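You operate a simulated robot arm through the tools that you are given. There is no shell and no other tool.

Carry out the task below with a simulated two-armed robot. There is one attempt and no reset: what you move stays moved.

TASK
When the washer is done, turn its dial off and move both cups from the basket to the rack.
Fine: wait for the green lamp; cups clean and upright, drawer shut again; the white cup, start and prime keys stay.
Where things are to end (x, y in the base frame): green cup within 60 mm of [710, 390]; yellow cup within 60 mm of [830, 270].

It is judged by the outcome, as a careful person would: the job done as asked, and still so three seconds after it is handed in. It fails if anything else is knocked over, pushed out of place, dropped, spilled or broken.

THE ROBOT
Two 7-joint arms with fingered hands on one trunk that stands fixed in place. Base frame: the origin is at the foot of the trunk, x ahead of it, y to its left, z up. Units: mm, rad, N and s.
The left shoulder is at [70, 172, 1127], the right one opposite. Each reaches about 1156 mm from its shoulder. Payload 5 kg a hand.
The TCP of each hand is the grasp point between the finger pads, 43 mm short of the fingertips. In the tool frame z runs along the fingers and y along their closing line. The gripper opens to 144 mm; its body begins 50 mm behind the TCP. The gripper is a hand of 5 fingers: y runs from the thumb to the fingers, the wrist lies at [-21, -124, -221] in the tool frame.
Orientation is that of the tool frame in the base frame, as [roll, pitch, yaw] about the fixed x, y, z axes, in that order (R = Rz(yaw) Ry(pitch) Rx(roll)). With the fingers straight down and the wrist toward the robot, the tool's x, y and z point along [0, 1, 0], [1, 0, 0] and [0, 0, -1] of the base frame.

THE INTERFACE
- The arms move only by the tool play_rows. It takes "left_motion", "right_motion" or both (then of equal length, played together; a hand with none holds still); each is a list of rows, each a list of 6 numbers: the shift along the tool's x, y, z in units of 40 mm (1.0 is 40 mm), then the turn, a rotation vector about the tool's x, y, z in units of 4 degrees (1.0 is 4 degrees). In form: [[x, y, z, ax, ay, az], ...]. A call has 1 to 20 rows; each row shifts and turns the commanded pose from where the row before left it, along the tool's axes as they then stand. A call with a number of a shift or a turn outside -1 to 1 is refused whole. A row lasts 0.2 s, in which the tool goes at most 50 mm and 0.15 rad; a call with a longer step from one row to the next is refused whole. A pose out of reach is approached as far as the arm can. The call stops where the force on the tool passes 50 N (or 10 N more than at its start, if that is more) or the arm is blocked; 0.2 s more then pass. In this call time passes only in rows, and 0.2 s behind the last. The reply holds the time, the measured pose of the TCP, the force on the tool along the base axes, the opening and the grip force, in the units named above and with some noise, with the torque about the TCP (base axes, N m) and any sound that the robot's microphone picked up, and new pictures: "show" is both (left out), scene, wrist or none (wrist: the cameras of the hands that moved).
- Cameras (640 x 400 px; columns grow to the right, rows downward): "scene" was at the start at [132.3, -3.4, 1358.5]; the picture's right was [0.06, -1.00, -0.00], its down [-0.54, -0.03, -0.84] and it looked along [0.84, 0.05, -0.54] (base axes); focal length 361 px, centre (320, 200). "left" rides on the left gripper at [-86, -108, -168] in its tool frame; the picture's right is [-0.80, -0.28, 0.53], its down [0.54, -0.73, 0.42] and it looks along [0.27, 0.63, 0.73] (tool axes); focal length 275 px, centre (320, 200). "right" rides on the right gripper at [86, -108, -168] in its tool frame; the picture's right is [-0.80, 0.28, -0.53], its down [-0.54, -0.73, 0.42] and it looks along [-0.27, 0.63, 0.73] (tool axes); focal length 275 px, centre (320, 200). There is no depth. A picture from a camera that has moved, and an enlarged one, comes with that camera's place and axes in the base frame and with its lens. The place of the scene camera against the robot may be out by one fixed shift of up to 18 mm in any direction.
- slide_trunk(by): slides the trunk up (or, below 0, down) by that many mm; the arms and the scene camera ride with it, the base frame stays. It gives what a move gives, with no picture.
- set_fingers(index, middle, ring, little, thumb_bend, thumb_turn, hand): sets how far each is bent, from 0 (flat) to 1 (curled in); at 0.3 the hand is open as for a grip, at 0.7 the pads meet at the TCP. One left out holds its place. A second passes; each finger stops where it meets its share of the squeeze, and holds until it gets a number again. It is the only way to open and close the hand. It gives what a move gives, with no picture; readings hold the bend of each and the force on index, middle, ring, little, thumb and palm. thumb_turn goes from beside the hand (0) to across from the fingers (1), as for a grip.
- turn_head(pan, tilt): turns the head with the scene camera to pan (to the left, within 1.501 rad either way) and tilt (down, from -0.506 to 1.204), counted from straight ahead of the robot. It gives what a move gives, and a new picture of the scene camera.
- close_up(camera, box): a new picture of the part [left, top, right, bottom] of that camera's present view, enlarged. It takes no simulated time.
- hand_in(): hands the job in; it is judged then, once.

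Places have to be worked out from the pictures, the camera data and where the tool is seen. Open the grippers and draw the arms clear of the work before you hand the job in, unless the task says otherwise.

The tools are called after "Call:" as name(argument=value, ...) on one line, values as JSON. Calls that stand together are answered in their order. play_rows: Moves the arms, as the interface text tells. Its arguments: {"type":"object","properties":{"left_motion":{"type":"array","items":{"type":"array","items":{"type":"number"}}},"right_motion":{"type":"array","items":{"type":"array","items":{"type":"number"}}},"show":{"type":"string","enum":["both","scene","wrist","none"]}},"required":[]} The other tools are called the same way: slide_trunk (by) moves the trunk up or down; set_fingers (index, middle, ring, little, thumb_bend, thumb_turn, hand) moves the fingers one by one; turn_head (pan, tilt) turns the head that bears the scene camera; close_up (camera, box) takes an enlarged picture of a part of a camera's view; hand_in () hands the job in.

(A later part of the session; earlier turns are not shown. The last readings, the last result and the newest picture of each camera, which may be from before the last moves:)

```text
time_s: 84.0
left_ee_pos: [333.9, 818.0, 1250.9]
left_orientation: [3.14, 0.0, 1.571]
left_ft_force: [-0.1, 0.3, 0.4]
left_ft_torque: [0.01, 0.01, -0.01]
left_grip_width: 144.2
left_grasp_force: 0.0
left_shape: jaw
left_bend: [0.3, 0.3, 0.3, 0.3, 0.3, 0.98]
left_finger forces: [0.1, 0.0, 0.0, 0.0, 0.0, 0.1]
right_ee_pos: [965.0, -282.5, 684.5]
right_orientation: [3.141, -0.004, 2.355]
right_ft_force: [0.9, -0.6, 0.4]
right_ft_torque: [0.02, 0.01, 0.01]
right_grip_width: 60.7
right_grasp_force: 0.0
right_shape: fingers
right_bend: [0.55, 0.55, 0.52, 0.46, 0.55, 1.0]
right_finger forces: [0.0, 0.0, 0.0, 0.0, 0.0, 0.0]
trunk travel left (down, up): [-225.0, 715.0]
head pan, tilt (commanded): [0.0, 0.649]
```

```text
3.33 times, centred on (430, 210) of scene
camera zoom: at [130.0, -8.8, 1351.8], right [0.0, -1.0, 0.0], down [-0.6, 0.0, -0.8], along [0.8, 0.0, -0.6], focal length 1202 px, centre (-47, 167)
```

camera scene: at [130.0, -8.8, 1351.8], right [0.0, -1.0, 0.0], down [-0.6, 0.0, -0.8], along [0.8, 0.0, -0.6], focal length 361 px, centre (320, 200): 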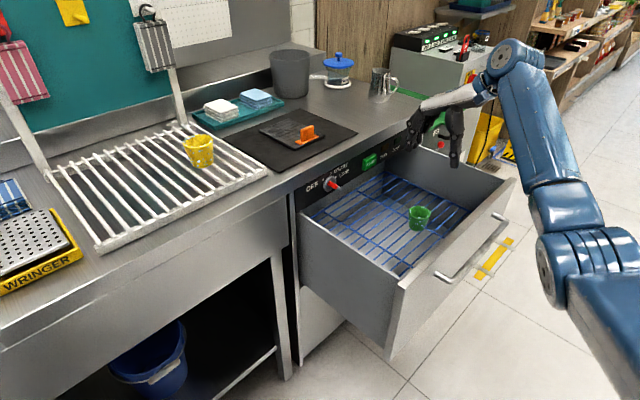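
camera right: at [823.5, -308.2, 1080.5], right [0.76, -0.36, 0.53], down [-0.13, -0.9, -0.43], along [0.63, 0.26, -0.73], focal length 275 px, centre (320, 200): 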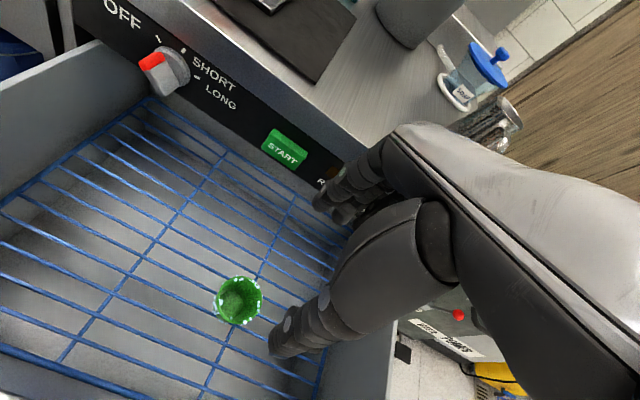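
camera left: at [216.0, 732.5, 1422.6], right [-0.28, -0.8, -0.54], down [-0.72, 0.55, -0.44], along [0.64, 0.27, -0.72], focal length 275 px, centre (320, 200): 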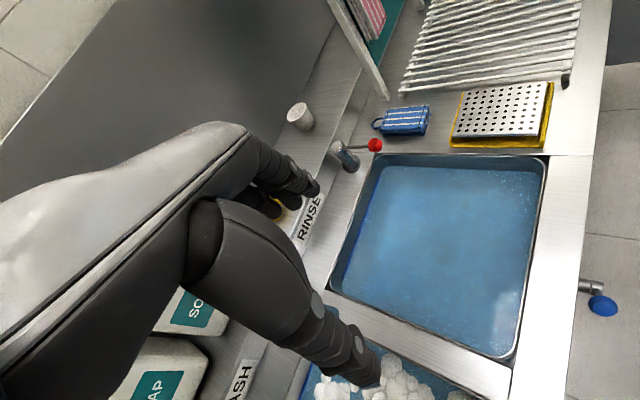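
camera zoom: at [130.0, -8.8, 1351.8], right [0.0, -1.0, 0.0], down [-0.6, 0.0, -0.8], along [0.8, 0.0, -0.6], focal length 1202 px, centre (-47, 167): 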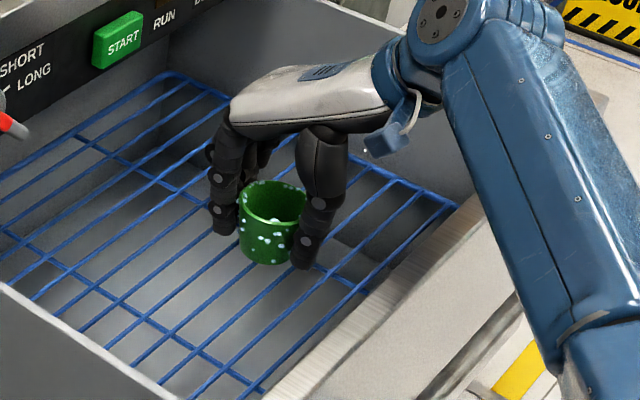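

The fingers bracket the green cup evenly. I close to a firm grip and lift a little.

Call:
set_fingers(hand="right", index=0.61, middle=0.6, ring=0.58, little=0.5, thumb_bend=0.6)

Call:
set_fingers(hand="right", index=0.65, middle=0.64, ring=0.6, thumb_bend=0.64)

Call:
play_rows(right_motion=[[0, 0, -0.2, 0, 0, 0], [0, 0, -0.3, 0, 0, 0], [0, 0, -0.4, 0, 0, 0]], show="none")

Call:
close_up(camera="scene", box=[360, 150, 500, 270])

```text
time_s: 85.0
left_ee_pos: [332.0, 819.5, 1250.5]
left_orientation: [3.14, 0.0, 1.571]
left_ft_force: [-0.8, -0.5, -0.5]
left_ft_torque: [-0.02, 0.0, 0.0]
left_grip_width: 143.8
left_grasp_force: 0.1
left_shape: jaw
left_bend: [0.3, 0.3, 0.3, 0.3, 0.3, 0.98]
left_finger forces: [0.1, 0.0, 0.0, 0.1, 0.0, 0.0]
right_ee_pos: [964.5, -281.8, 685.0]
right_orientation: [3.14, -0.005, 2.355]
right_ft_force: [0.3, -0.1, 0.3]
right_ft_torque: [0.01, -0.05, 0.0]
right_grip_width: 50.3
right_grasp_force: 5.8
right_shape: fingers
right_bend: [0.59, 0.58, 0.57, 0.5, 0.57, 1.0]
right_finger forces: [2.3, 3.3, 0.0, 0.1, 5.2, 0.0]
trunk travel left (down, up): [-225.0, 715.0]
head pan, tilt (commanded): [0.0, 0.649]
```

```text
time_s: 86.0
left_ee_pos: [332.1, 819.9, 1250.9]
left_orientation: [3.141, 0.001, 1.57]
left_ft_force: [0.3, 0.0, -0.9]
left_ft_torque: [-0.05, 0.04, -0.01]
left_grip_width: 143.9
left_grasp_force: 0.0
left_shape: jaw
left_bend: [0.3, 0.3, 0.3, 0.3, 0.3, 0.98]
left_finger forces: [0.0, 0.0, 0.0, 0.1, 0.1, 0.1]
right_ee_pos: [964.3, -283.6, 684.9]
right_orientation: [3.14, -0.003, 2.355]
right_ft_force: [-0.2, -0.1, 1.2]
right_ft_torque: [0.03, -0.05, -0.04]
right_grip_width: 48.5
right_grasp_force: 12.1
right_shape: fingers
right_bend: [0.6, 0.59, 0.6, 0.5, 0.58, 1.0]
right_finger forces: [5.2, 6.9, 0.0, 0.1, 11.7, 0.0]
trunk travel left (down, up): [-225.0, 715.0]
head pan, tilt (commanded): [0.0, 0.649]
```

```text
time_s: 86.8
left_ee_pos: [331.4, 819.5, 1251.4]
left_orientation: [-3.141, -0.001, 1.571]
left_ft_force: [-0.2, 0.3, 0.1]
left_ft_torque: [0.01, -0.02, -0.01]
left_grip_width: 143.7
left_grasp_force: 0.0
left_shape: jaw
left_bend: [0.3, 0.3, 0.3, 0.3, 0.3, 0.98]
left_finger forces: [0.1, 0.0, 0.0, 0.0, 0.1, 0.0]
right_ee_pos: [965.6, -284.0, 721.0]
right_orientation: [3.14, -0.002, 2.356]
right_ft_force: [-0.2, 0.1, -0.6]
right_ft_torque: [-0.01, -0.02, -0.02]
right_grip_width: 48.4
right_grasp_force: 11.5
right_shape: fingers
right_bend: [0.6, 0.6, 0.6, 0.5, 0.58, 1.0]
right_finger forces: [5.2, 6.8, 0.1, 0.0, 11.7, 0.0]
trunk travel left (down, up): [-225.0, 715.0]
head pan, tilt (commanded): [0.0, 0.649]
```

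```text
3.33 times, centred on (430, 210) of scene
camera zoom: at [129.6, -8.7, 1351.8], right [0.0, -1.0, 0.0], down [-0.6, 0.0, -0.8], along [0.8, 0.0, -0.6], focal length 1202 px, centre (-47, 167)
```

zoom: 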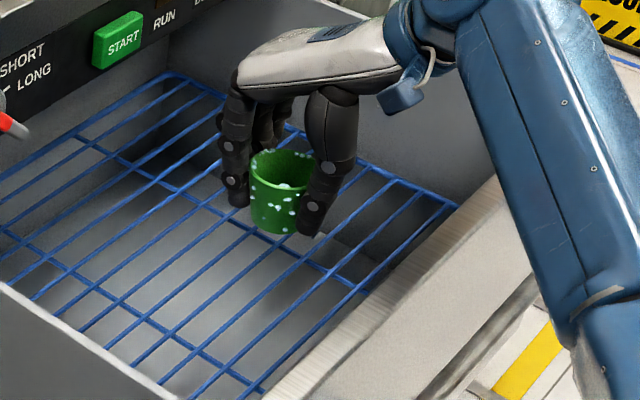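

The green cup is in a firm grip and off the wires. I lift it high.

Call:
play_rows(right_motion=[[0, 0, -0.6, 0, 0, 0], [0, 0, -0.9, 0, 0, 0], [0, 0, -0.95, 0, 0, 0], [0, 0, -0.95, 0, 0, 0], [0, 0, -0.95, 0, 0, 0], [0, 0, -0.95, 0, 0, 0], [0, 0, -0.95, 0, 0, 0], [0, 0, -0.95, 0, 0, 0], [0, 0, -0.95, 0, 0, 0], [0, 0, -0.95, 0, 0, 0], [0, 0, -0.6, 0, 0, 0]], show="none")

Call:
play_rows(right_motion=[[0.5, 0.22, 0, 0, 0, 0], [0.9, 0.4, 0, 0, 0, 0], [0.976, 0.435, 0, 0, 0, 0], [0.976, 0.435, 0, 0, 0, 0], [0.976, 0.435, 0, 0, 0, 0], [0.976, 0.435, 0, 0, 0, 0], [0.976, 0.435, 0, 0, 0, 0], [0.976, 0.435, 0, 0, 0, 0], [0.976, 0.435, 0, 0, 0, 0], [0.976, 0.435, 0, 0, 0, 0], [0.976, 0.435, 0, 0, 0, 0], [0.976, 0.435, 0, 0, 0, 0], [0.976, 0.435, 0, 0, 0, 0], [0.976, 0.435, 0, 0, 0, 0], [0.976, 0.435, 0, 0, 0, 0], [0.976, 0.435, 0, 0, 0, 0], [0.976, 0.435, 0, 0, 0, 0], [0.5, 0.22, 0, 0, 0, 0]], show="wrist")

Call:
turn_head(pan=0.4, tilt=0.65)

```text
time_s: 89.2
left_ee_pos: [332.3, 819.7, 1251.1]
left_orientation: [3.141, 0.001, 1.572]
left_ft_force: [-0.8, 0.9, 0.6]
left_ft_torque: [-0.03, -0.02, 0.0]
left_grip_width: 144.0
left_grasp_force: 0.1
left_shape: jaw
left_bend: [0.3, 0.3, 0.3, 0.3, 0.3, 0.98]
left_finger forces: [0.0, 0.0, 0.0, 0.0, 0.1, 0.1]
right_ee_pos: [966.2, -282.9, 1111.2]
right_orientation: [3.138, -0.004, 2.356]
right_ft_force: [-0.6, 0.5, -0.3]
right_ft_torque: [-0.04, -0.01, -0.03]
right_grip_width: 48.5
right_grasp_force: 11.6
right_shape: fingers
right_bend: [0.6, 0.6, 0.6, 0.5, 0.58, 1.0]
right_finger forces: [5.1, 6.7, 0.0, 0.1, 11.5, 0.0]
trunk travel left (down, up): [-225.0, 715.0]
head pan, tilt (commanded): [0.0, 0.649]
```

```text
time_s: 93.0
left_ee_pos: [332.9, 819.7, 1250.9]
left_orientation: [-3.141, 0.0, 1.57]
left_ft_force: [0.0, 0.4, -0.2]
left_ft_torque: [-0.03, 0.0, -0.01]
left_grip_width: 143.9
left_grasp_force: 0.0
left_shape: jaw
left_bend: [0.3, 0.3, 0.3, 0.3, 0.3, 0.98]
left_finger forces: [0.1, 0.1, 0.0, 0.1, 0.0, 0.0]
right_ee_pos: [706.2, 390.4, 1111.7]
right_orientation: [-3.141, -0.003, 2.357]
right_ft_force: [0.0, 0.8, -0.8]
right_ft_torque: [-0.03, 0.03, 0.02]
right_grip_width: 48.1
right_grasp_force: 11.5
right_shape: fingers
right_bend: [0.6, 0.6, 0.6, 0.5, 0.58, 1.0]
right_finger forces: [5.1, 6.7, 0.1, 0.0, 11.3, 0.0]
trunk travel left (down, up): [-225.0, 715.0]
head pan, tilt (commanded): [0.0, 0.649]
camera right: at [567.2, 375.1, 1278.2], right [0.77, -0.36, 0.53], down [-0.13, -0.9, -0.43], along [0.63, 0.26, -0.73], focal length 275 px, centre (320, 200)
```

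right: 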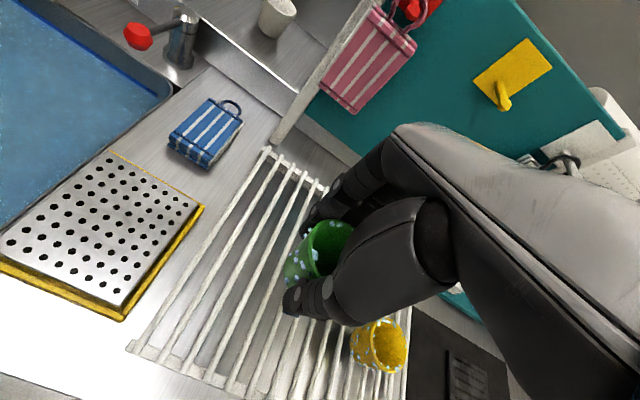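

```text
time_s: 93.8
left_ee_pos: [330.8, 818.8, 1250.7]
left_orientation: [-3.141, 0.001, 1.572]
left_ft_force: [0.2, -0.2, 0.0]
left_ft_torque: [0.01, 0.02, -0.03]
left_grip_width: 143.7
left_grasp_force: 0.0
left_shape: jaw
left_bend: [0.3, 0.3, 0.3, 0.3, 0.3, 0.98]
left_finger forces: [0.1, 0.0, 0.0, 0.0, 0.0, 0.0]
right_ee_pos: [707.2, 391.5, 1111.2]
right_orientation: [3.14, -0.003, 2.358]
right_ft_force: [-0.2, -0.5, -1.0]
right_ft_torque: [-0.02, 0.01, 0.05]
right_grip_width: 48.1
right_grasp_force: 11.7
right_shape: fingers
right_bend: [0.6, 0.6, 0.6, 0.5, 0.58, 1.0]
right_finger forces: [5.1, 6.6, 0.1, 0.1, 11.3, 0.0]
trunk travel left (down, up): [-225.0, 715.0]
head pan, tilt (commanded): [0.4, 0.649]
camera scene: at [123.1, 25.2, 1351.8], right [0.39, -0.92, 0.0], down [-0.56, -0.24, -0.8], along [0.73, 0.31, -0.6], focal length 361 px, centre (320, 200)
```

scene: 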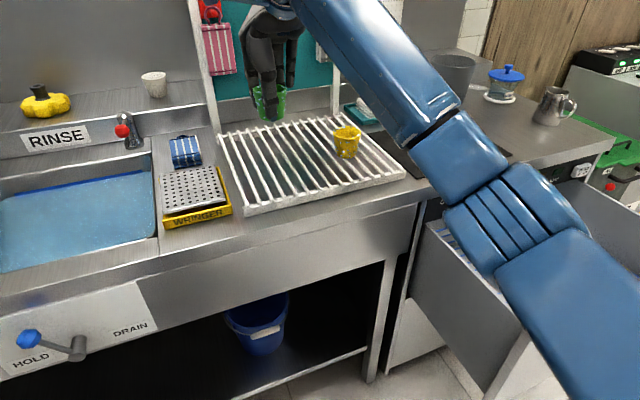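

The green cup hangs over its target slot; I trim 4 mm sideways and lower to just above the bars (the yellow cup touched at TCP z 986).

Call:
play_rows(right_motion=[[0.1, 0, 0.5, 0, 0, 0], [0, 0, 0.9, 0, 0, 0], [0, 0, 0.8, 0, 0, 0], [0, 0, 0.6, 0, 0, 0], [0, 0, 0.2, 0, 0, 0]], show="none")

Call:
close_up(camera="right", box=[200, 180, 400, 330])

Call:
close_up(camera="scene", box=[210, 80, 370, 200])

```text
time_s: 95.0
left_ee_pos: [332.5, 818.7, 1249.6]
left_orientation: [3.141, 0.001, 1.572]
left_ft_force: [-0.7, 0.7, -0.2]
left_ft_torque: [-0.01, 0.01, 0.01]
left_grip_width: 144.0
left_grasp_force: 0.1
left_shape: jaw
left_bend: [0.3, 0.3, 0.3, 0.3, 0.3, 0.98]
left_finger forces: [0.0, 0.0, 0.0, 0.0, 0.1, 0.0]
right_ee_pos: [702.1, 394.0, 991.5]
right_orientation: [3.141, -0.003, 2.356]
right_ft_force: [-0.8, 0.9, -1.2]
right_ft_torque: [0.03, -0.03, 0.0]
right_grip_width: 48.3
right_grasp_force: 11.3
right_shape: fingers
right_bend: [0.6, 0.6, 0.6, 0.5, 0.58, 1.0]
right_finger forces: [5.0, 6.8, 0.1, 0.0, 11.1, 0.1]
trunk travel left (down, up): [-225.0, 715.0]
head pan, tilt (commanded): [0.4, 0.649]
```

```text
2.67 times, centred on (300, 255) of right
camera zoom: at [563.4, 378.3, 1158.6], right [0.76, -0.36, 0.53], down [-0.13, -0.9, -0.43], along [0.63, 0.26, -0.73], focal length 734 px, centre (373, 53)
```

zoom: 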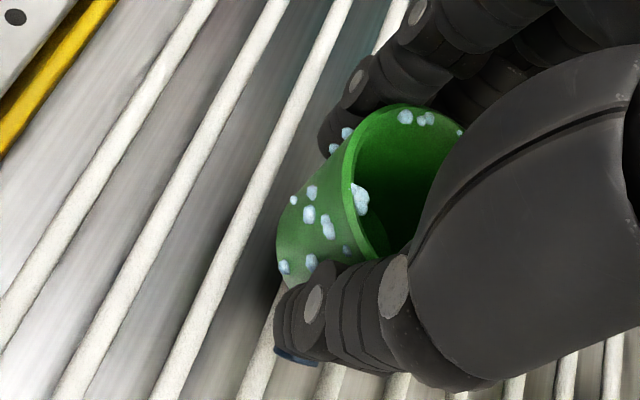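

```text
3.33 times, centred on (290, 140) of scene
camera zoom: at [123.1, 25.1, 1351.8], right [0.39, -0.92, 0.0], down [-0.56, -0.24, -0.8], along [0.73, 0.31, -0.6], focal length 1202 px, centre (420, 400)
```

zoom: 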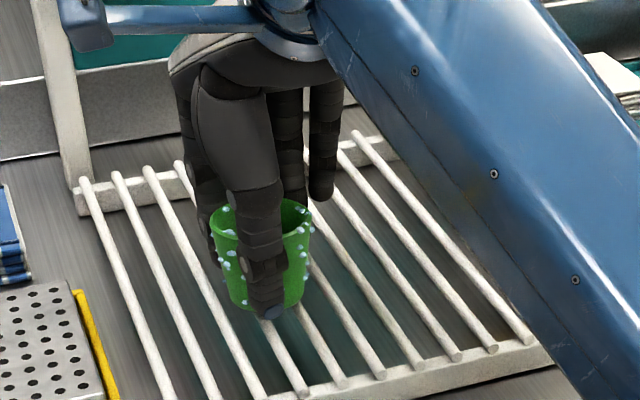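

The picture matches the yellow cup's good placement. I lower the last few millimetres until contact.

Call:
play_rows(right_motion=[[0, 0, 0.09, 0, 0, 0]], show="none")

Call:
play_rows(right_motion=[[0, 0, 0.06, 0, 0, 0]], show="none")

```text
time_s: 95.4
left_ee_pos: [332.6, 819.3, 1250.9]
left_orientation: [3.141, 0.0, 1.572]
left_ft_force: [-0.4, -0.3, -0.3]
left_ft_torque: [0.02, 0.02, -0.01]
left_grip_width: 143.9
left_grasp_force: 0.1
left_shape: jaw
left_bend: [0.3, 0.3, 0.3, 0.3, 0.3, 0.98]
left_finger forces: [0.1, 0.0, 0.1, 0.0, 0.1, 0.0]
right_ee_pos: [702.2, 395.1, 986.6]
right_orientation: [3.14, -0.003, 2.355]
right_ft_force: [0.1, 0.1, -1.0]
right_ft_torque: [-0.01, 0.0, 0.01]
right_grip_width: 48.0
right_grasp_force: 10.8
right_shape: fingers
right_bend: [0.6, 0.6, 0.6, 0.5, 0.58, 1.0]
right_finger forces: [5.0, 6.6, 0.0, 0.0, 11.2, 0.0]
trunk travel left (down, up): [-225.0, 715.0]
head pan, tilt (commanded): [0.4, 0.649]
```

```text
time_s: 95.8
left_ee_pos: [331.8, 819.2, 1252.2]
left_orientation: [3.141, 0.001, 1.572]
left_ft_force: [-0.3, 0.1, -0.1]
left_ft_torque: [0.04, 0.0, 0.01]
left_grip_width: 144.0
left_grasp_force: 0.0
left_shape: jaw
left_bend: [0.3, 0.3, 0.3, 0.3, 0.3, 0.98]
left_finger forces: [0.0, 0.0, 0.0, 0.0, 0.0, 0.0]
right_ee_pos: [703.3, 394.1, 986.5]
right_orientation: [3.14, -0.002, 2.357]
right_ft_force: [0.0, 0.6, 3.2]
right_ft_torque: [0.03, -0.13, 0.01]
right_grip_width: 48.1
right_grasp_force: 11.3
right_shape: fingers
right_bend: [0.6, 0.6, 0.6, 0.5, 0.58, 1.0]
right_finger forces: [5.1, 6.8, 0.0, 0.1, 11.5, 0.0]
trunk travel left (down, up): [-225.0, 715.0]
head pan, tilt (commanded): [0.4, 0.649]
```

Contact at z 986 with 3 N. I release gradually and raise the hand.

Call:
set_fingers(hand="right", index=0.57, middle=0.57, ring=0.55, little=0.48, thumb_bend=0.56)

Call:
set_fingers(hand="right", index=0.4, middle=0.4, ring=0.4, little=0.4, thumb_bend=0.4)

Call:
play_rows(right_motion=[[0, 0, -0.3, 0, 0, 0], [0, 0, -0.6, 0, 0, 0], [0, 0, -0.9, 0, 0, 0], [0, 0, -0.9, 0, 0, 0], [0, 0, -0.7, 0, 0, 0]], show="both")

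```text
time_s: 96.8
left_ee_pos: [332.3, 820.1, 1251.2]
left_orientation: [-3.141, -0.002, 1.571]
left_ft_force: [1.0, -0.1, -0.7]
left_ft_torque: [-0.03, -0.02, 0.01]
left_grip_width: 144.1
left_grasp_force: 0.1
left_shape: jaw
left_bend: [0.3, 0.3, 0.3, 0.3, 0.3, 0.98]
left_finger forces: [0.1, 0.1, 0.0, 0.1, 0.1, 0.0]
right_ee_pos: [703.6, 393.1, 986.1]
right_orientation: [3.14, -0.005, 2.355]
right_ft_force: [0.3, -0.5, -0.8]
right_ft_torque: [-0.02, -0.01, 0.0]
right_grip_width: 56.5
right_grasp_force: 0.0
right_shape: fingers
right_bend: [0.56, 0.56, 0.55, 0.48, 0.56, 1.0]
right_finger forces: [0.0, 0.3, 0.0, 0.1, 0.3, 0.1]
trunk travel left (down, up): [-225.0, 715.0]
head pan, tilt (commanded): [0.4, 0.649]
```

```text
time_s: 97.8
left_ee_pos: [333.7, 818.7, 1251.7]
left_orientation: [3.141, 0.0, 1.57]
left_ft_force: [-0.4, 0.2, 0.2]
left_ft_torque: [0.05, 0.02, 0.01]
left_grip_width: 143.8
left_grasp_force: 0.0
left_shape: jaw
left_bend: [0.3, 0.3, 0.3, 0.3, 0.3, 0.98]
left_finger forces: [0.0, 0.1, 0.0, 0.0, 0.0, 0.0]
right_ee_pos: [703.0, 392.9, 986.2]
right_orientation: [3.14, -0.003, 2.356]
right_ft_force: [-0.4, -0.1, -0.8]
right_ft_torque: [0.02, 0.0, -0.01]
right_grip_width: 113.9
right_grasp_force: 0.1
right_shape: fingers
right_bend: [0.4, 0.4, 0.4, 0.4, 0.4, 0.99]
right_finger forces: [0.0, 0.0, 0.0, 0.1, 0.0, 0.1]
trunk travel left (down, up): [-225.0, 715.0]
head pan, tilt (commanded): [0.4, 0.649]
```

```text
time_s: 99.0
left_ee_pos: [331.5, 820.4, 1250.7]
left_orientation: [-3.14, -0.001, 1.57]
left_ft_force: [0.1, -0.5, 0.5]
left_ft_torque: [0.03, -0.03, 0.0]
left_grip_width: 143.8
left_grasp_force: 0.2
left_shape: jaw
left_bend: [0.3, 0.3, 0.3, 0.3, 0.3, 0.98]
left_finger forces: [0.1, 0.1, 0.0, 0.0, 0.0, 0.0]
right_ee_pos: [701.6, 395.0, 1120.7]
right_orientation: [3.142, -0.004, 2.356]
right_ft_force: [0.6, 0.3, 0.0]
right_ft_torque: [0.03, 0.0, 0.04]
right_grip_width: 113.8
right_grasp_force: 0.1
right_shape: fingers
right_bend: [0.4, 0.4, 0.4, 0.4, 0.4, 0.99]
right_finger forces: [0.0, 0.2, 0.0, 0.0, 0.0, 0.1]
trunk travel left (down, up): [-225.0, 715.0]
head pan, tilt (commanded): [0.4, 0.649]
camera scene: at [122.5, 25.0, 1351.8], right [0.39, -0.92, 0.0], down [-0.56, -0.24, -0.8], along [0.73, 0.31, -0.6], focal length 361 px, centre (320, 200)
camera right: at [562.7, 378.7, 1288.5], right [0.77, -0.36, 0.53], down [-0.13, -0.9, -0.43], along [0.63, 0.26, -0.73], focal length 275 px, centre (320, 200)
```

scene: 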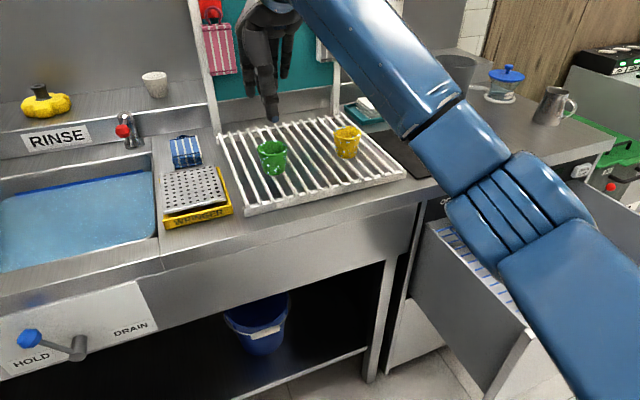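
right: 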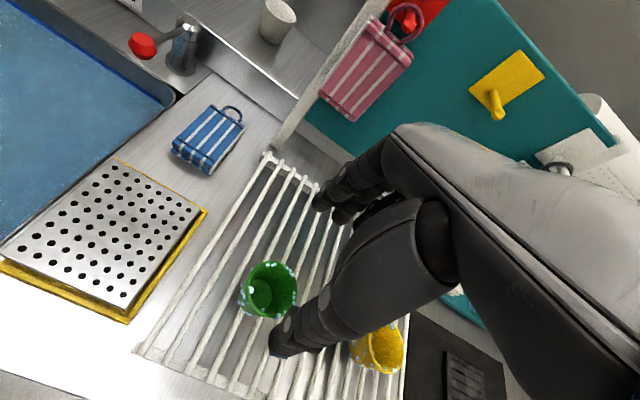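

Both cups stand upright on the rack. I withdraw the right arm back to the right side, then close the drawer with it.

Call:
play_rows(right_motion=[[-0.5, -0.45, 0, 0, 0, 0], [-0.829, -0.719, 0, 0, 0, 0], [-0.829, -0.719, 0, 0, 0, 0], [-0.829, -0.719, 0, 0, 0, 0], [-0.829, -0.719, 0, 0, 0, 0], [-0.829, -0.719, 0, 0, 0, 0], [-0.829, -0.719, 0, 0, 0, 0], [-0.829, -0.719, 0, 0, 0, 0], [-0.829, -0.719, 0, 0, 0, 0], [-0.829, -0.719, 0, 0, 0, 0], [-0.829, -0.719, 0, 0, 0, 0], [-0.829, -0.719, 0, 0, 0, 0], [-0.829, -0.719, 0, 0, 0, 0], [-0.829, -0.719, 0, 0, 0, 0], [-0.829, -0.719, 0, 0, 0, 0], [-0.829, -0.719, 0, 0, 0, 0], [-0.829, -0.719, 0, 0, 0, 0], [-0.829, -0.719, 0, 0, 0, 0], [-0.829, -0.719, 0, 0, 0, 0], [-0.829, -0.719, 0, 0, 0, 0]], show="none")

Call:
set_fingers(hand="right", index=0.64, middle=0.64, ring=0.64, little=0.64, thumb_bend=0.35)

Call:
play_rows(right_motion=[[0, 0, 0.3, -0.94, 0, 0], [0, 0, 0.3, -0.94, 0, 0], [0, 0, 0.3, -0.94, 0, 0], [0, 0, 0.3, -0.94, 0, 0], [0, 0, 0, -0.94, 0, 0], [0, 0, 0, -0.94, 0, 0], [0, 0, 0, -0.94, 0, 0], [0, 0, 0, -0.94, 0, 0], [0, 0, 0, -0.94, 0, 0], [0, 0, 0, -0.94, 0, 0], [0, 0, 0, -0.94, 0, 0], [0, 0, 0, -0.91, 0, 0]], show="both")

```text
time_s: 103.2
left_ee_pos: [331.9, 817.2, 1251.5]
left_orientation: [-3.141, -0.001, 1.571]
left_ft_force: [0.2, -0.6, 1.3]
left_ft_torque: [0.07, -0.05, 0.01]
left_grip_width: 143.9
left_grasp_force: 0.1
left_shape: jaw
left_bend: [0.3, 0.3, 0.3, 0.3, 0.3, 0.98]
left_finger forces: [0.0, 0.1, 0.1, 0.0, 0.0, 0.0]
right_ee_pos: [761.0, -466.3, 1115.9]
right_orientation: [3.14, -0.003, 2.358]
right_ft_force: [-0.4, -0.2, 0.0]
right_ft_torque: [0.04, 0.05, 0.0]
right_grip_width: 114.1
right_grasp_force: 0.0
right_shape: fingers
right_bend: [0.4, 0.4, 0.4, 0.4, 0.4, 0.99]
right_finger forces: [0.0, 0.1, 0.0, 0.0, 0.1, 0.0]
trunk travel left (down, up): [-225.0, 715.0]
head pan, tilt (commanded): [0.4, 0.649]
```

```text
time_s: 104.2
left_ee_pos: [331.6, 818.5, 1250.2]
left_orientation: [-3.141, 0.0, 1.572]
left_ft_force: [0.3, 0.2, -0.3]
left_ft_torque: [0.02, 0.02, 0.04]
left_grip_width: 143.9
left_grasp_force: 0.0
left_shape: jaw
left_bend: [0.3, 0.3, 0.3, 0.3, 0.3, 0.98]
left_finger forces: [0.1, 0.0, 0.1, 0.0, 0.1, 0.0]
right_ee_pos: [762.3, -466.2, 1116.1]
right_orientation: [3.14, -0.004, 2.355]
right_ft_force: [0.4, -0.1, 0.2]
right_ft_torque: [0.0, -0.02, -0.02]
right_grip_width: 79.9
right_grasp_force: 0.1
right_shape: fingers
right_bend: [0.64, 0.64, 0.64, 0.64, 0.35, 0.98]
right_finger forces: [0.0, 0.1, 0.0, 0.0, 0.0, 0.1]
trunk travel left (down, up): [-225.0, 715.0]
head pan, tilt (commanded): [0.4, 0.649]
```

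```text
time_s: 106.8
left_ee_pos: [333.7, 818.5, 1251.0]
left_orientation: [3.14, 0.0, 1.571]
left_ft_force: [0.1, -0.8, 1.1]
left_ft_torque: [0.03, 0.03, -0.04]
left_grip_width: 144.1
left_grasp_force: 0.0
left_shape: jaw
left_bend: [0.3, 0.3, 0.3, 0.3, 0.3, 0.98]
left_finger forces: [0.1, 0.0, 0.0, 0.0, 0.0, 0.0]
right_ee_pos: [768.1, -461.9, 1070.4]
right_orientation: [2.354, -0.003, 2.355]
right_ft_force: [-0.2, -0.5, 0.9]
right_ft_torque: [0.0, -0.02, 0.01]
right_grip_width: 79.9
right_grasp_force: 0.1
right_shape: fingers
right_bend: [0.64, 0.64, 0.64, 0.64, 0.35, 0.98]
right_finger forces: [0.0, 0.0, 0.0, 0.0, 0.0, 0.1]
trunk travel left (down, up): [-225.0, 715.0]
head pan, tilt (commanded): [0.4, 0.649]
camera scene: at [123.2, 24.7, 1351.8], right [0.39, -0.92, 0.0], down [-0.56, -0.24, -0.8], along [0.73, 0.31, -0.6], focal length 361 px, centre (320, 200)
camera right: at [567.0, -538.7, 1111.9], right [0.44, -0.69, 0.58], down [0.23, -0.53, -0.81], along [0.87, 0.49, -0.07], focal length 275 px, centre (320, 200)
```

scene: 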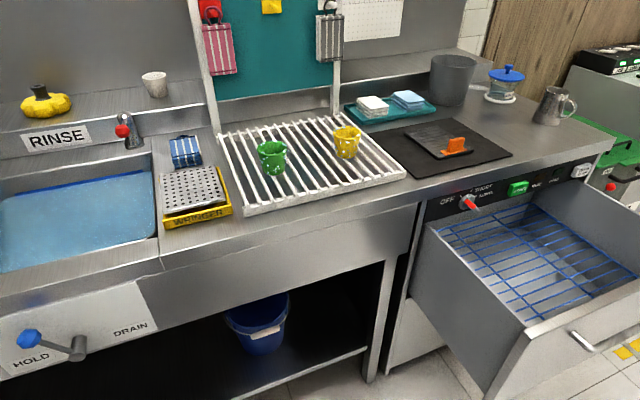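
right: 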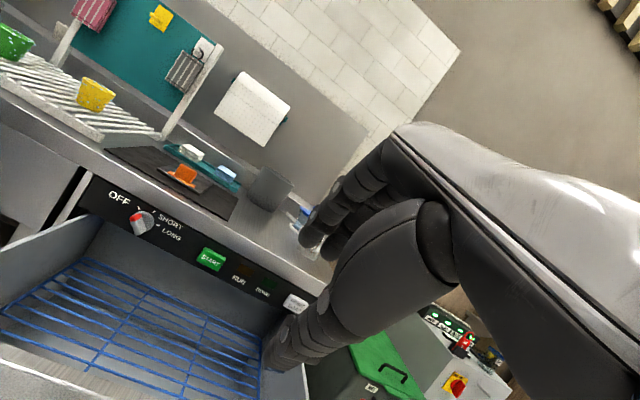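

The basket is empty and the white cup stands untouched on its ledge. I lower the tilted right hand in front of the drawer face, above its handle, ready to push it shut.

Call:
play_rows(right_motion=[[0, -0.775, 0.616, 0, 0, 0], [0, -0.775, 0.616, 0, 0, 0], [0, -0.775, 0.616, 0, 0, 0], [0, -0.775, 0.616, 0, 0, 0], [0, -0.775, 0.616, 0, 0, 0], [0, -0.775, 0.616, 0, 0, 0], [0, -0.775, 0.616, 0, 0, 0], [0, -0.775, 0.616, 0, 0, 0]], show="wrist")

Call:
turn_head(pan=-0.1, tilt=0.65)

```text
time_s: 108.6
left_ee_pos: [333.5, 818.4, 1250.9]
left_orientation: [-3.14, 0.0, 1.57]
left_ft_force: [0.5, -0.2, 0.3]
left_ft_torque: [0.02, 0.02, 0.01]
left_grip_width: 143.9
left_grasp_force: 0.2
left_shape: jaw
left_bend: [0.3, 0.3, 0.3, 0.3, 0.3, 0.98]
left_finger forces: [0.1, 0.0, 0.0, 0.0, 0.0, 0.0]
right_ee_pos: [741.1, -489.0, 756.5]
right_orientation: [2.353, -0.004, 2.357]
right_ft_force: [0.2, -0.8, 0.2]
right_ft_torque: [0.02, 0.0, 0.01]
right_grip_width: 79.9
right_grasp_force: 0.0
right_shape: fingers
right_bend: [0.64, 0.64, 0.64, 0.64, 0.35, 0.98]
right_finger forces: [0.0, 0.1, 0.1, 0.0, 0.0, 0.0]
trunk travel left (down, up): [-225.0, 715.0]
head pan, tilt (commanded): [0.4, 0.649]
camera right: at [541.5, -564.6, 798.0], right [0.44, -0.69, 0.58], down [0.23, -0.53, -0.81], along [0.87, 0.49, -0.07], focal length 275 px, centre (320, 200)
```

right: 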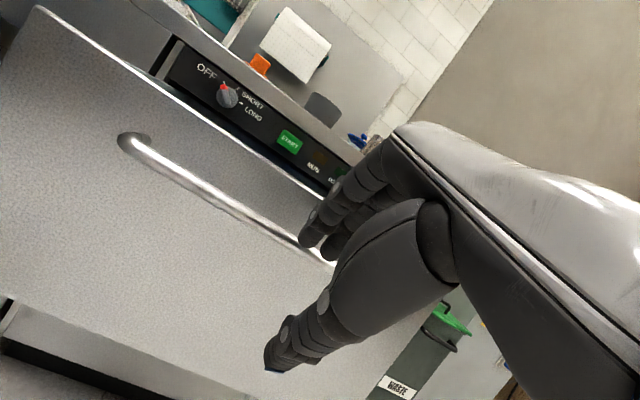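

```text
time_s: 109.6
left_ee_pos: [331.8, 818.1, 1251.5]
left_orientation: [3.14, -0.001, 1.571]
left_ft_force: [0.2, -0.1, -0.6]
left_ft_torque: [0.02, -0.01, 0.01]
left_grip_width: 143.9
left_grasp_force: 0.0
left_shape: jaw
left_bend: [0.3, 0.3, 0.3, 0.3, 0.3, 0.98]
left_finger forces: [0.1, 0.0, 0.0, 0.0, 0.0, 0.0]
right_ee_pos: [741.3, -486.5, 758.0]
right_orientation: [2.353, -0.004, 2.357]
right_ft_force: [0.3, 0.0, -0.2]
right_ft_torque: [0.01, -0.01, -0.01]
right_grip_width: 79.8
right_grasp_force: 0.1
right_shape: fingers
right_bend: [0.64, 0.64, 0.64, 0.64, 0.35, 0.98]
right_finger forces: [0.0, 0.0, 0.0, 0.0, 0.0, 0.0]
trunk travel left (down, up): [-225.0, 715.0]
head pan, tilt (commanded): [-0.099, 0.649]
camera scene: at [129.5, -17.5, 1351.8], right [-0.1, -1.0, 0.0], down [-0.6, 0.06, -0.8], along [0.79, -0.08, -0.6], focal length 361 px, centre (320, 200)
```

scene: 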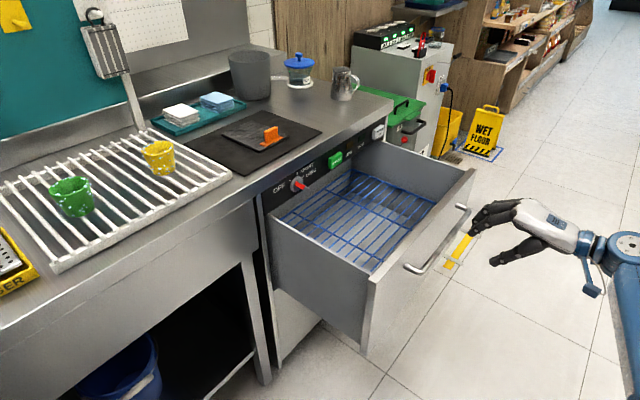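

The hand is aligned with the drawer face just above the handle. I push it inward at a moderate pace.

Call:
play_rows(right_motion=[[0, 0.4, 0.4, 0, 0, 0], [0, 0.5, 0.5, 0, 0, 0], [0, 0.4, 0.4, 0, 0, 0], [0, 0.3, 0.3, 0, 0, 0], [0, 0.36, 0.36, 0, 0, 0], [0, 0.36, 0.36, 0, 0, 0], [0, 0.36, 0.36, 0, 0, 0], [0, 0.36, 0.36, 0, 0, 0], [0, 0.36, 0.36, 0, 0, 0], [0, 0.36, 0.36, 0, 0, 0], [0, 0.36, 0.36, 0, 0, 0], [0, 0.36, 0.36, 0, 0, 0], [0, 0.36, 0.36, 0, 0, 0], [0, 0.3, 0.3, 0, 0, 0], [0, 0.3, 0.3, 0, 0, 0], [0, 0.25, 0.25, 0, 0, 0]], show="both")

```text
time_s: 113.0
left_ee_pos: [331.1, 820.0, 1249.4]
left_orientation: [-3.142, 0.0, 1.57]
left_ft_force: [-0.4, 0.7, -0.2]
left_ft_torque: [0.02, -0.02, 0.0]
left_grip_width: 143.8
left_grasp_force: 0.2
left_shape: jaw
left_bend: [0.3, 0.3, 0.3, 0.3, 0.3, 0.98]
left_finger forces: [0.0, 0.0, 0.0, 0.0, 0.1, 0.0]
right_ee_pos: [970.7, -257.1, 757.2]
right_orientation: [2.354, -0.004, 2.356]
right_ft_force: [0.7, 0.5, 0.0]
right_ft_torque: [-0.01, -0.03, 0.02]
right_grip_width: 79.8
right_grasp_force: 0.1
right_shape: fingers
right_bend: [0.64, 0.64, 0.64, 0.64, 0.35, 0.98]
right_finger forces: [0.1, 0.0, 0.1, 0.1, 0.1, 0.0]
trunk travel left (down, up): [-225.0, 715.0]
head pan, tilt (commanded): [-0.099, 0.649]
camera scene: at [129.7, -17.0, 1351.8], right [-0.1, -1.0, 0.0], down [-0.6, 0.06, -0.8], along [0.79, -0.08, -0.6], focal length 361 px, centre (320, 200)
camera right: at [770.1, -334.3, 798.9], right [0.44, -0.69, 0.58], down [0.23, -0.53, -0.81], along [0.87, 0.49, -0.07], focal length 275 px, centre (320, 200)
```

scene: 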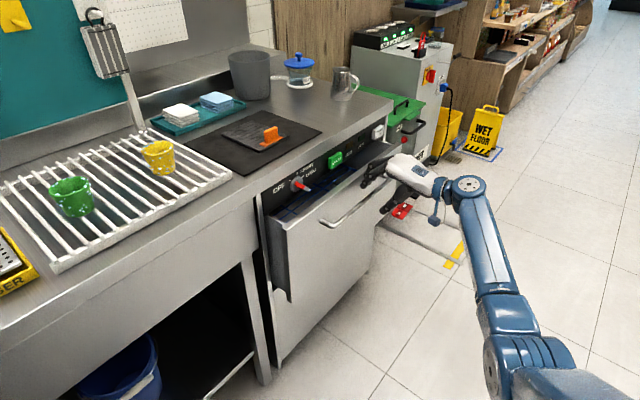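
right: 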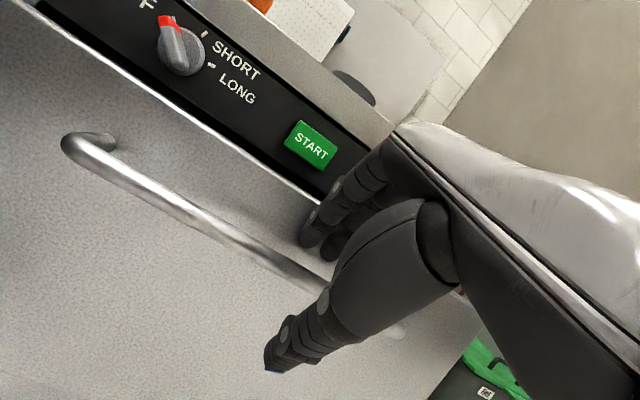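

The drawer is nearly shut and the hand stays to the right of START. I push the rest slowly.

Call:
play_rows(right_motion=[[0, 0.25, 0.25, 0, 0, 0], [0, 0.25, 0.25, 0, 0, 0], [0, 0.25, 0.25, 0, 0, 0], [0, 0.2, 0.2, 0, 0, 0], [0, 0.15, 0.15, 0, 0, 0]], show="both")

Call:
close_up(camera="scene", box=[240, 120, 440, 300])

```text
time_s: 114.2
left_ee_pos: [332.4, 818.8, 1250.9]
left_orientation: [-3.141, 0.001, 1.571]
left_ft_force: [0.2, -0.2, -1.0]
left_ft_torque: [0.02, 0.01, 0.03]
left_grip_width: 143.9
left_grasp_force: 0.0
left_shape: jaw
left_bend: [0.3, 0.3, 0.3, 0.3, 0.3, 0.98]
left_finger forces: [0.1, 0.1, 0.0, 0.0, 0.0, 0.0]
right_ee_pos: [1013.9, -213.5, 756.8]
right_orientation: [2.355, -0.005, 2.358]
right_ft_force: [-0.7, -1.3, -0.2]
right_ft_torque: [-0.01, 0.0, 0.0]
right_grip_width: 79.6
right_grasp_force: 1.4
right_shape: fingers
right_bend: [0.64, 0.65, 0.64, 0.64, 0.35, 0.98]
right_finger forces: [0.1, 1.4, 0.1, 0.0, 0.0, 0.0]
trunk travel left (down, up): [-225.0, 715.0]
head pan, tilt (commanded): [-0.099, 0.649]
camera scene: at [129.6, -17.4, 1351.8], right [-0.1, -1.0, 0.0], down [-0.6, 0.06, -0.8], along [0.79, -0.08, -0.6], focal length 361 px, centre (320, 200)
camera right: at [813.0, -290.5, 798.9], right [0.44, -0.69, 0.58], down [0.23, -0.53, -0.81], along [0.87, 0.49, -0.07], focal length 275 px, centre (320, 200)
```

scene: 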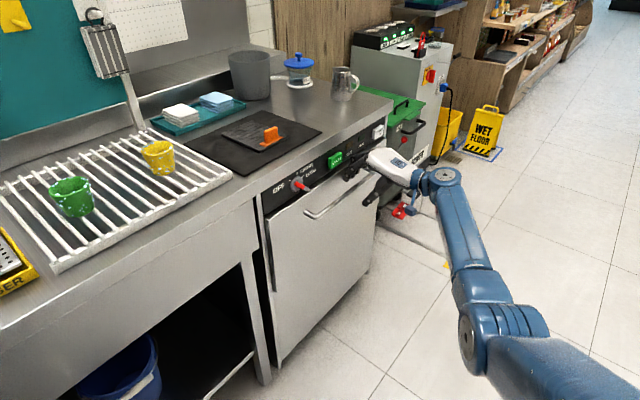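
right: 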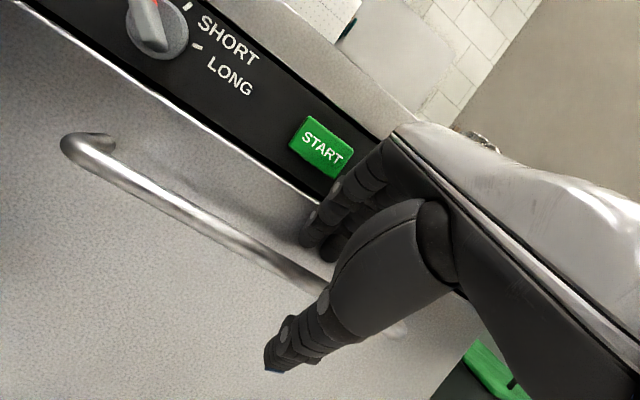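

```text
2.22 times, centred on (340, 210) of scene
camera zoom: at [129.6, -17.4, 1351.8], right [-0.1, -1.0, 0.0], down [-0.6, 0.06, -0.8], along [0.79, -0.08, -0.6], focal length 802 px, centre (276, 178)
```

zoom: 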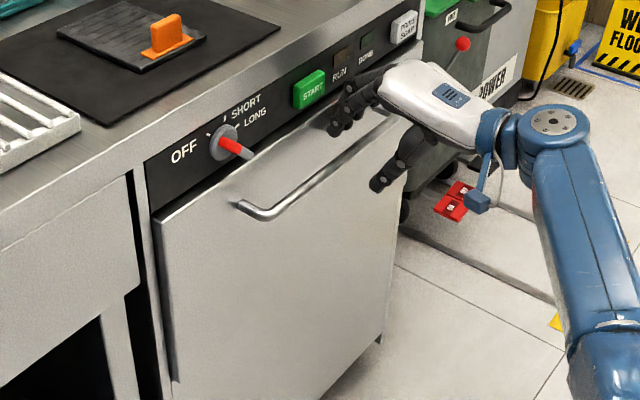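

About 20 mm remain, with light force. I continue in small steps until it seats.

Call:
play_rows(right_motion=[[0, 0.1, 0.1, 0, 0, 0], [0, 0.1, 0.1, 0, 0, 0], [0, 0.1, 0.1, 0, 0, 0]], show="none")

Call:
close_up(camera="scene", box=[240, 140, 400, 260])

```text
time_s: 115.0
left_ee_pos: [330.9, 818.7, 1250.8]
left_orientation: [-3.141, -0.002, 1.57]
left_ft_force: [0.7, 0.0, 0.1]
left_ft_torque: [-0.03, -0.02, 0.03]
left_grip_width: 143.9
left_grasp_force: 0.1
left_shape: jaw
left_bend: [0.3, 0.3, 0.3, 0.3, 0.3, 0.98]
left_finger forces: [0.1, 0.0, 0.0, 0.0, 0.0, 0.0]
right_ee_pos: [1025.6, -202.6, 757.4]
right_orientation: [2.356, -0.004, 2.357]
right_ft_force: [-3.3, -1.2, 1.1]
right_ft_torque: [0.03, -0.08, -0.01]
right_grip_width: 79.9
right_grasp_force: 1.3
right_shape: fingers
right_bend: [0.64, 0.65, 0.64, 0.64, 0.35, 0.98]
right_finger forces: [0.0, 3.4, 0.0, 0.1, 0.0, 0.1]
trunk travel left (down, up): [-225.0, 715.0]
head pan, tilt (commanded): [-0.099, 0.649]
```

```text
3.33 times, centred on (320, 200) of scene
camera zoom: at [129.1, -17.7, 1351.8], right [-0.1, -0.99, 0.0], down [-0.6, 0.06, -0.8], along [0.79, -0.08, -0.6], focal length 1202 px, centre (320, 200)
```

zoom: 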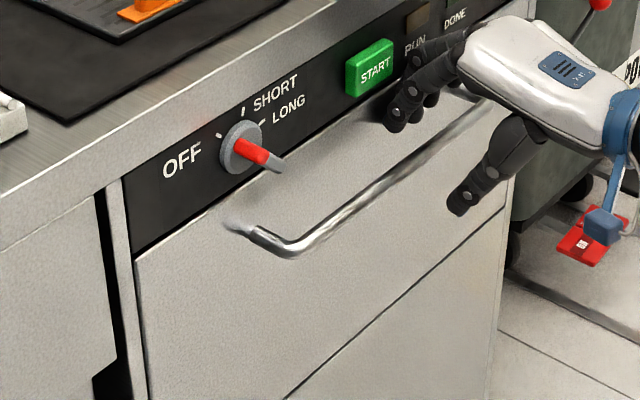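

It looks flush or nearly so. I press a few millimetres more to be sure it has seated.

Call:
play_rows(right_motion=[[0, 0.07, 0.07, 0, 0, 0], [0, 0.07, 0.07, 0, 0, 0]], show="none")

Call:
close_up(camera="scene", box=[240, 140, 400, 260])

```text
time_s: 115.6
left_ee_pos: [329.8, 818.4, 1251.3]
left_orientation: [3.14, -0.002, 1.572]
left_ft_force: [-0.6, -0.2, -0.8]
left_ft_torque: [-0.01, 0.02, 0.0]
left_grip_width: 143.6
left_grasp_force: 0.1
left_shape: jaw
left_bend: [0.3, 0.3, 0.3, 0.3, 0.3, 0.98]
left_finger forces: [0.0, 0.1, 0.0, 0.1, 0.0, 0.0]
right_ee_pos: [1028.3, -199.3, 759.2]
right_orientation: [2.353, -0.002, 2.353]
right_ft_force: [-13.8, -18.1, 6.3]
right_ft_torque: [0.18, -0.39, -0.5]
right_grip_width: 75.8
right_grasp_force: 11.2
right_shape: fingers
right_bend: [0.66, 0.71, 0.64, 0.64, 0.35, 0.98]
right_finger forces: [4.5, 16.6, 1.9, 0.1, 0.0, 0.0]
trunk travel left (down, up): [-225.0, 715.0]
head pan, tilt (commanded): [-0.099, 0.649]
```

```text
3.33 times, centred on (320, 200) of scene
camera zoom: at [126.9, -19.4, 1352.1], right [-0.1, -0.99, 0.0], down [-0.6, 0.06, -0.8], along [0.79, -0.08, -0.6], focal length 1202 px, centre (320, 200)
```

zoom: 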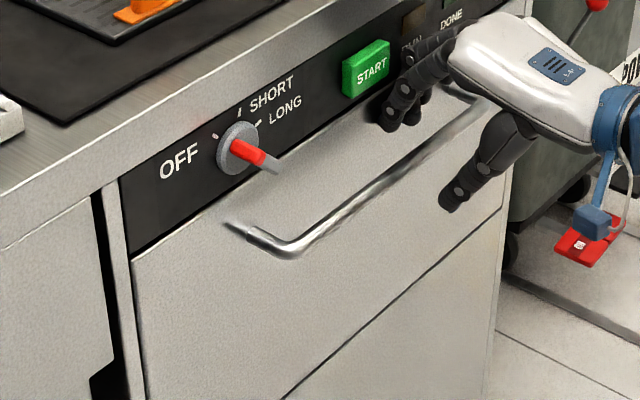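

The force rose to 23 N at the closed position, so the drawer is shut. I withdraw the hand back along its own axis, so as not to catch the bar.

Call:
play_rows(right_motion=[[0, 0.05, -0.3, 0, 0, 0], [0, 0, -0.6, 0, 0, 0], [0, 0, -0.9, 0, 0, 0], [0, 0, -0.9, 0, 0, 0], [0, 0, -0.9, 0, 0, 0], [0, 0, -0.9, 0, 0, 0], [-0.5, -0.6, -0.6, 0, 0, 0], [-0.5, -0.6, -0.6, 0, 0, 0], [-0.5, -0.6, -0.6, 0, 0, 0]], show="both")

Call:
close_up(camera="scene", box=[240, 110, 420, 260])

```text
time_s: 117.6
left_ee_pos: [330.9, 817.6, 1251.7]
left_orientation: [3.14, 0.001, 1.572]
left_ft_force: [-0.3, -0.1, 0.3]
left_ft_torque: [0.08, 0.04, 0.03]
left_grip_width: 144.0
left_grasp_force: 0.1
left_shape: jaw
left_bend: [0.3, 0.3, 0.3, 0.3, 0.3, 0.98]
left_finger forces: [0.0, 0.0, 0.0, 0.1, 0.1, 0.1]
right_ee_pos: [913.2, -400.2, 882.0]
right_orientation: [2.354, -0.004, 2.358]
right_ft_force: [-0.2, 0.1, -0.8]
right_ft_torque: [-0.03, 0.03, 0.04]
right_grip_width: 79.7
right_grasp_force: 0.0
right_shape: fingers
right_bend: [0.64, 0.64, 0.64, 0.64, 0.35, 0.98]
right_finger forces: [0.0, 0.0, 0.0, 0.1, 0.1, 0.0]
trunk travel left (down, up): [-225.0, 715.0]
head pan, tilt (commanded): [-0.099, 0.649]
camera scene: at [129.2, -18.5, 1351.8], right [-0.1, -1.0, 0.0], down [-0.6, 0.06, -0.8], along [0.79, -0.08, -0.6], focal length 361 px, centre (320, 200)
camera right: at [712.7, -477.9, 923.7], right [0.44, -0.69, 0.57], down [0.23, -0.53, -0.82], along [0.87, 0.49, -0.07], focal length 275 px, centre (320, 200)
```

scene: 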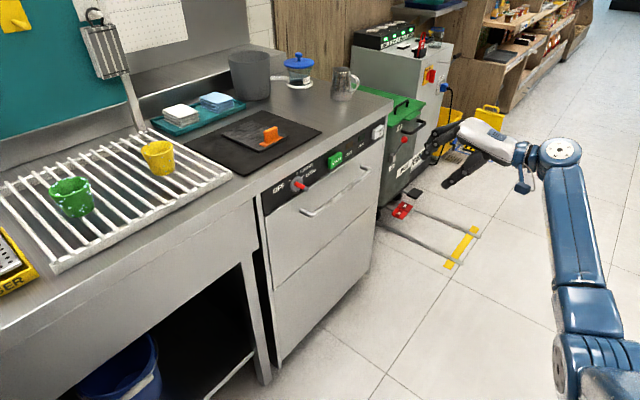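
right: 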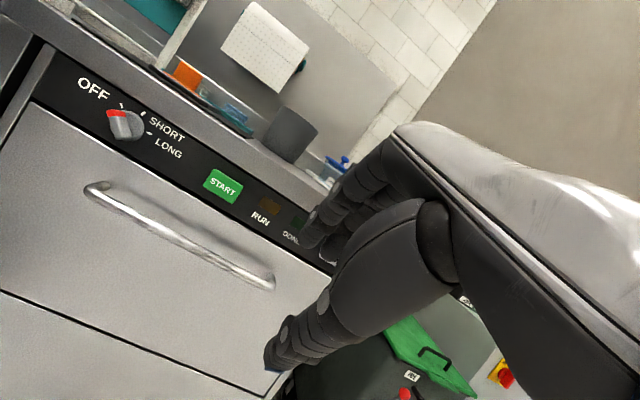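

```text
2.67 times, centred on (330, 185) of scene
camera zoom: at [129.2, -18.5, 1351.8], right [-0.1, -1.0, 0.0], down [-0.6, 0.06, -0.8], along [0.79, -0.08, -0.6], focal length 962 px, centre (293, 240)
```

zoom: 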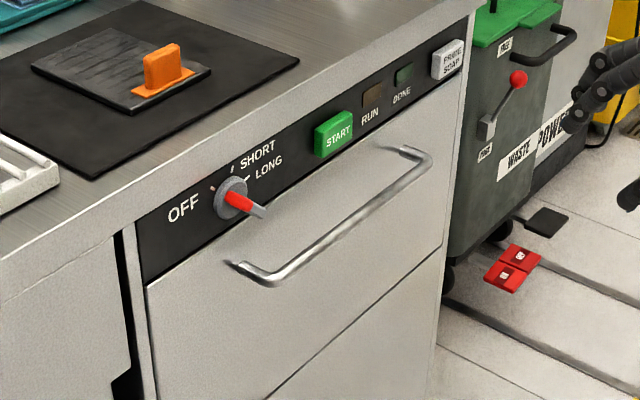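

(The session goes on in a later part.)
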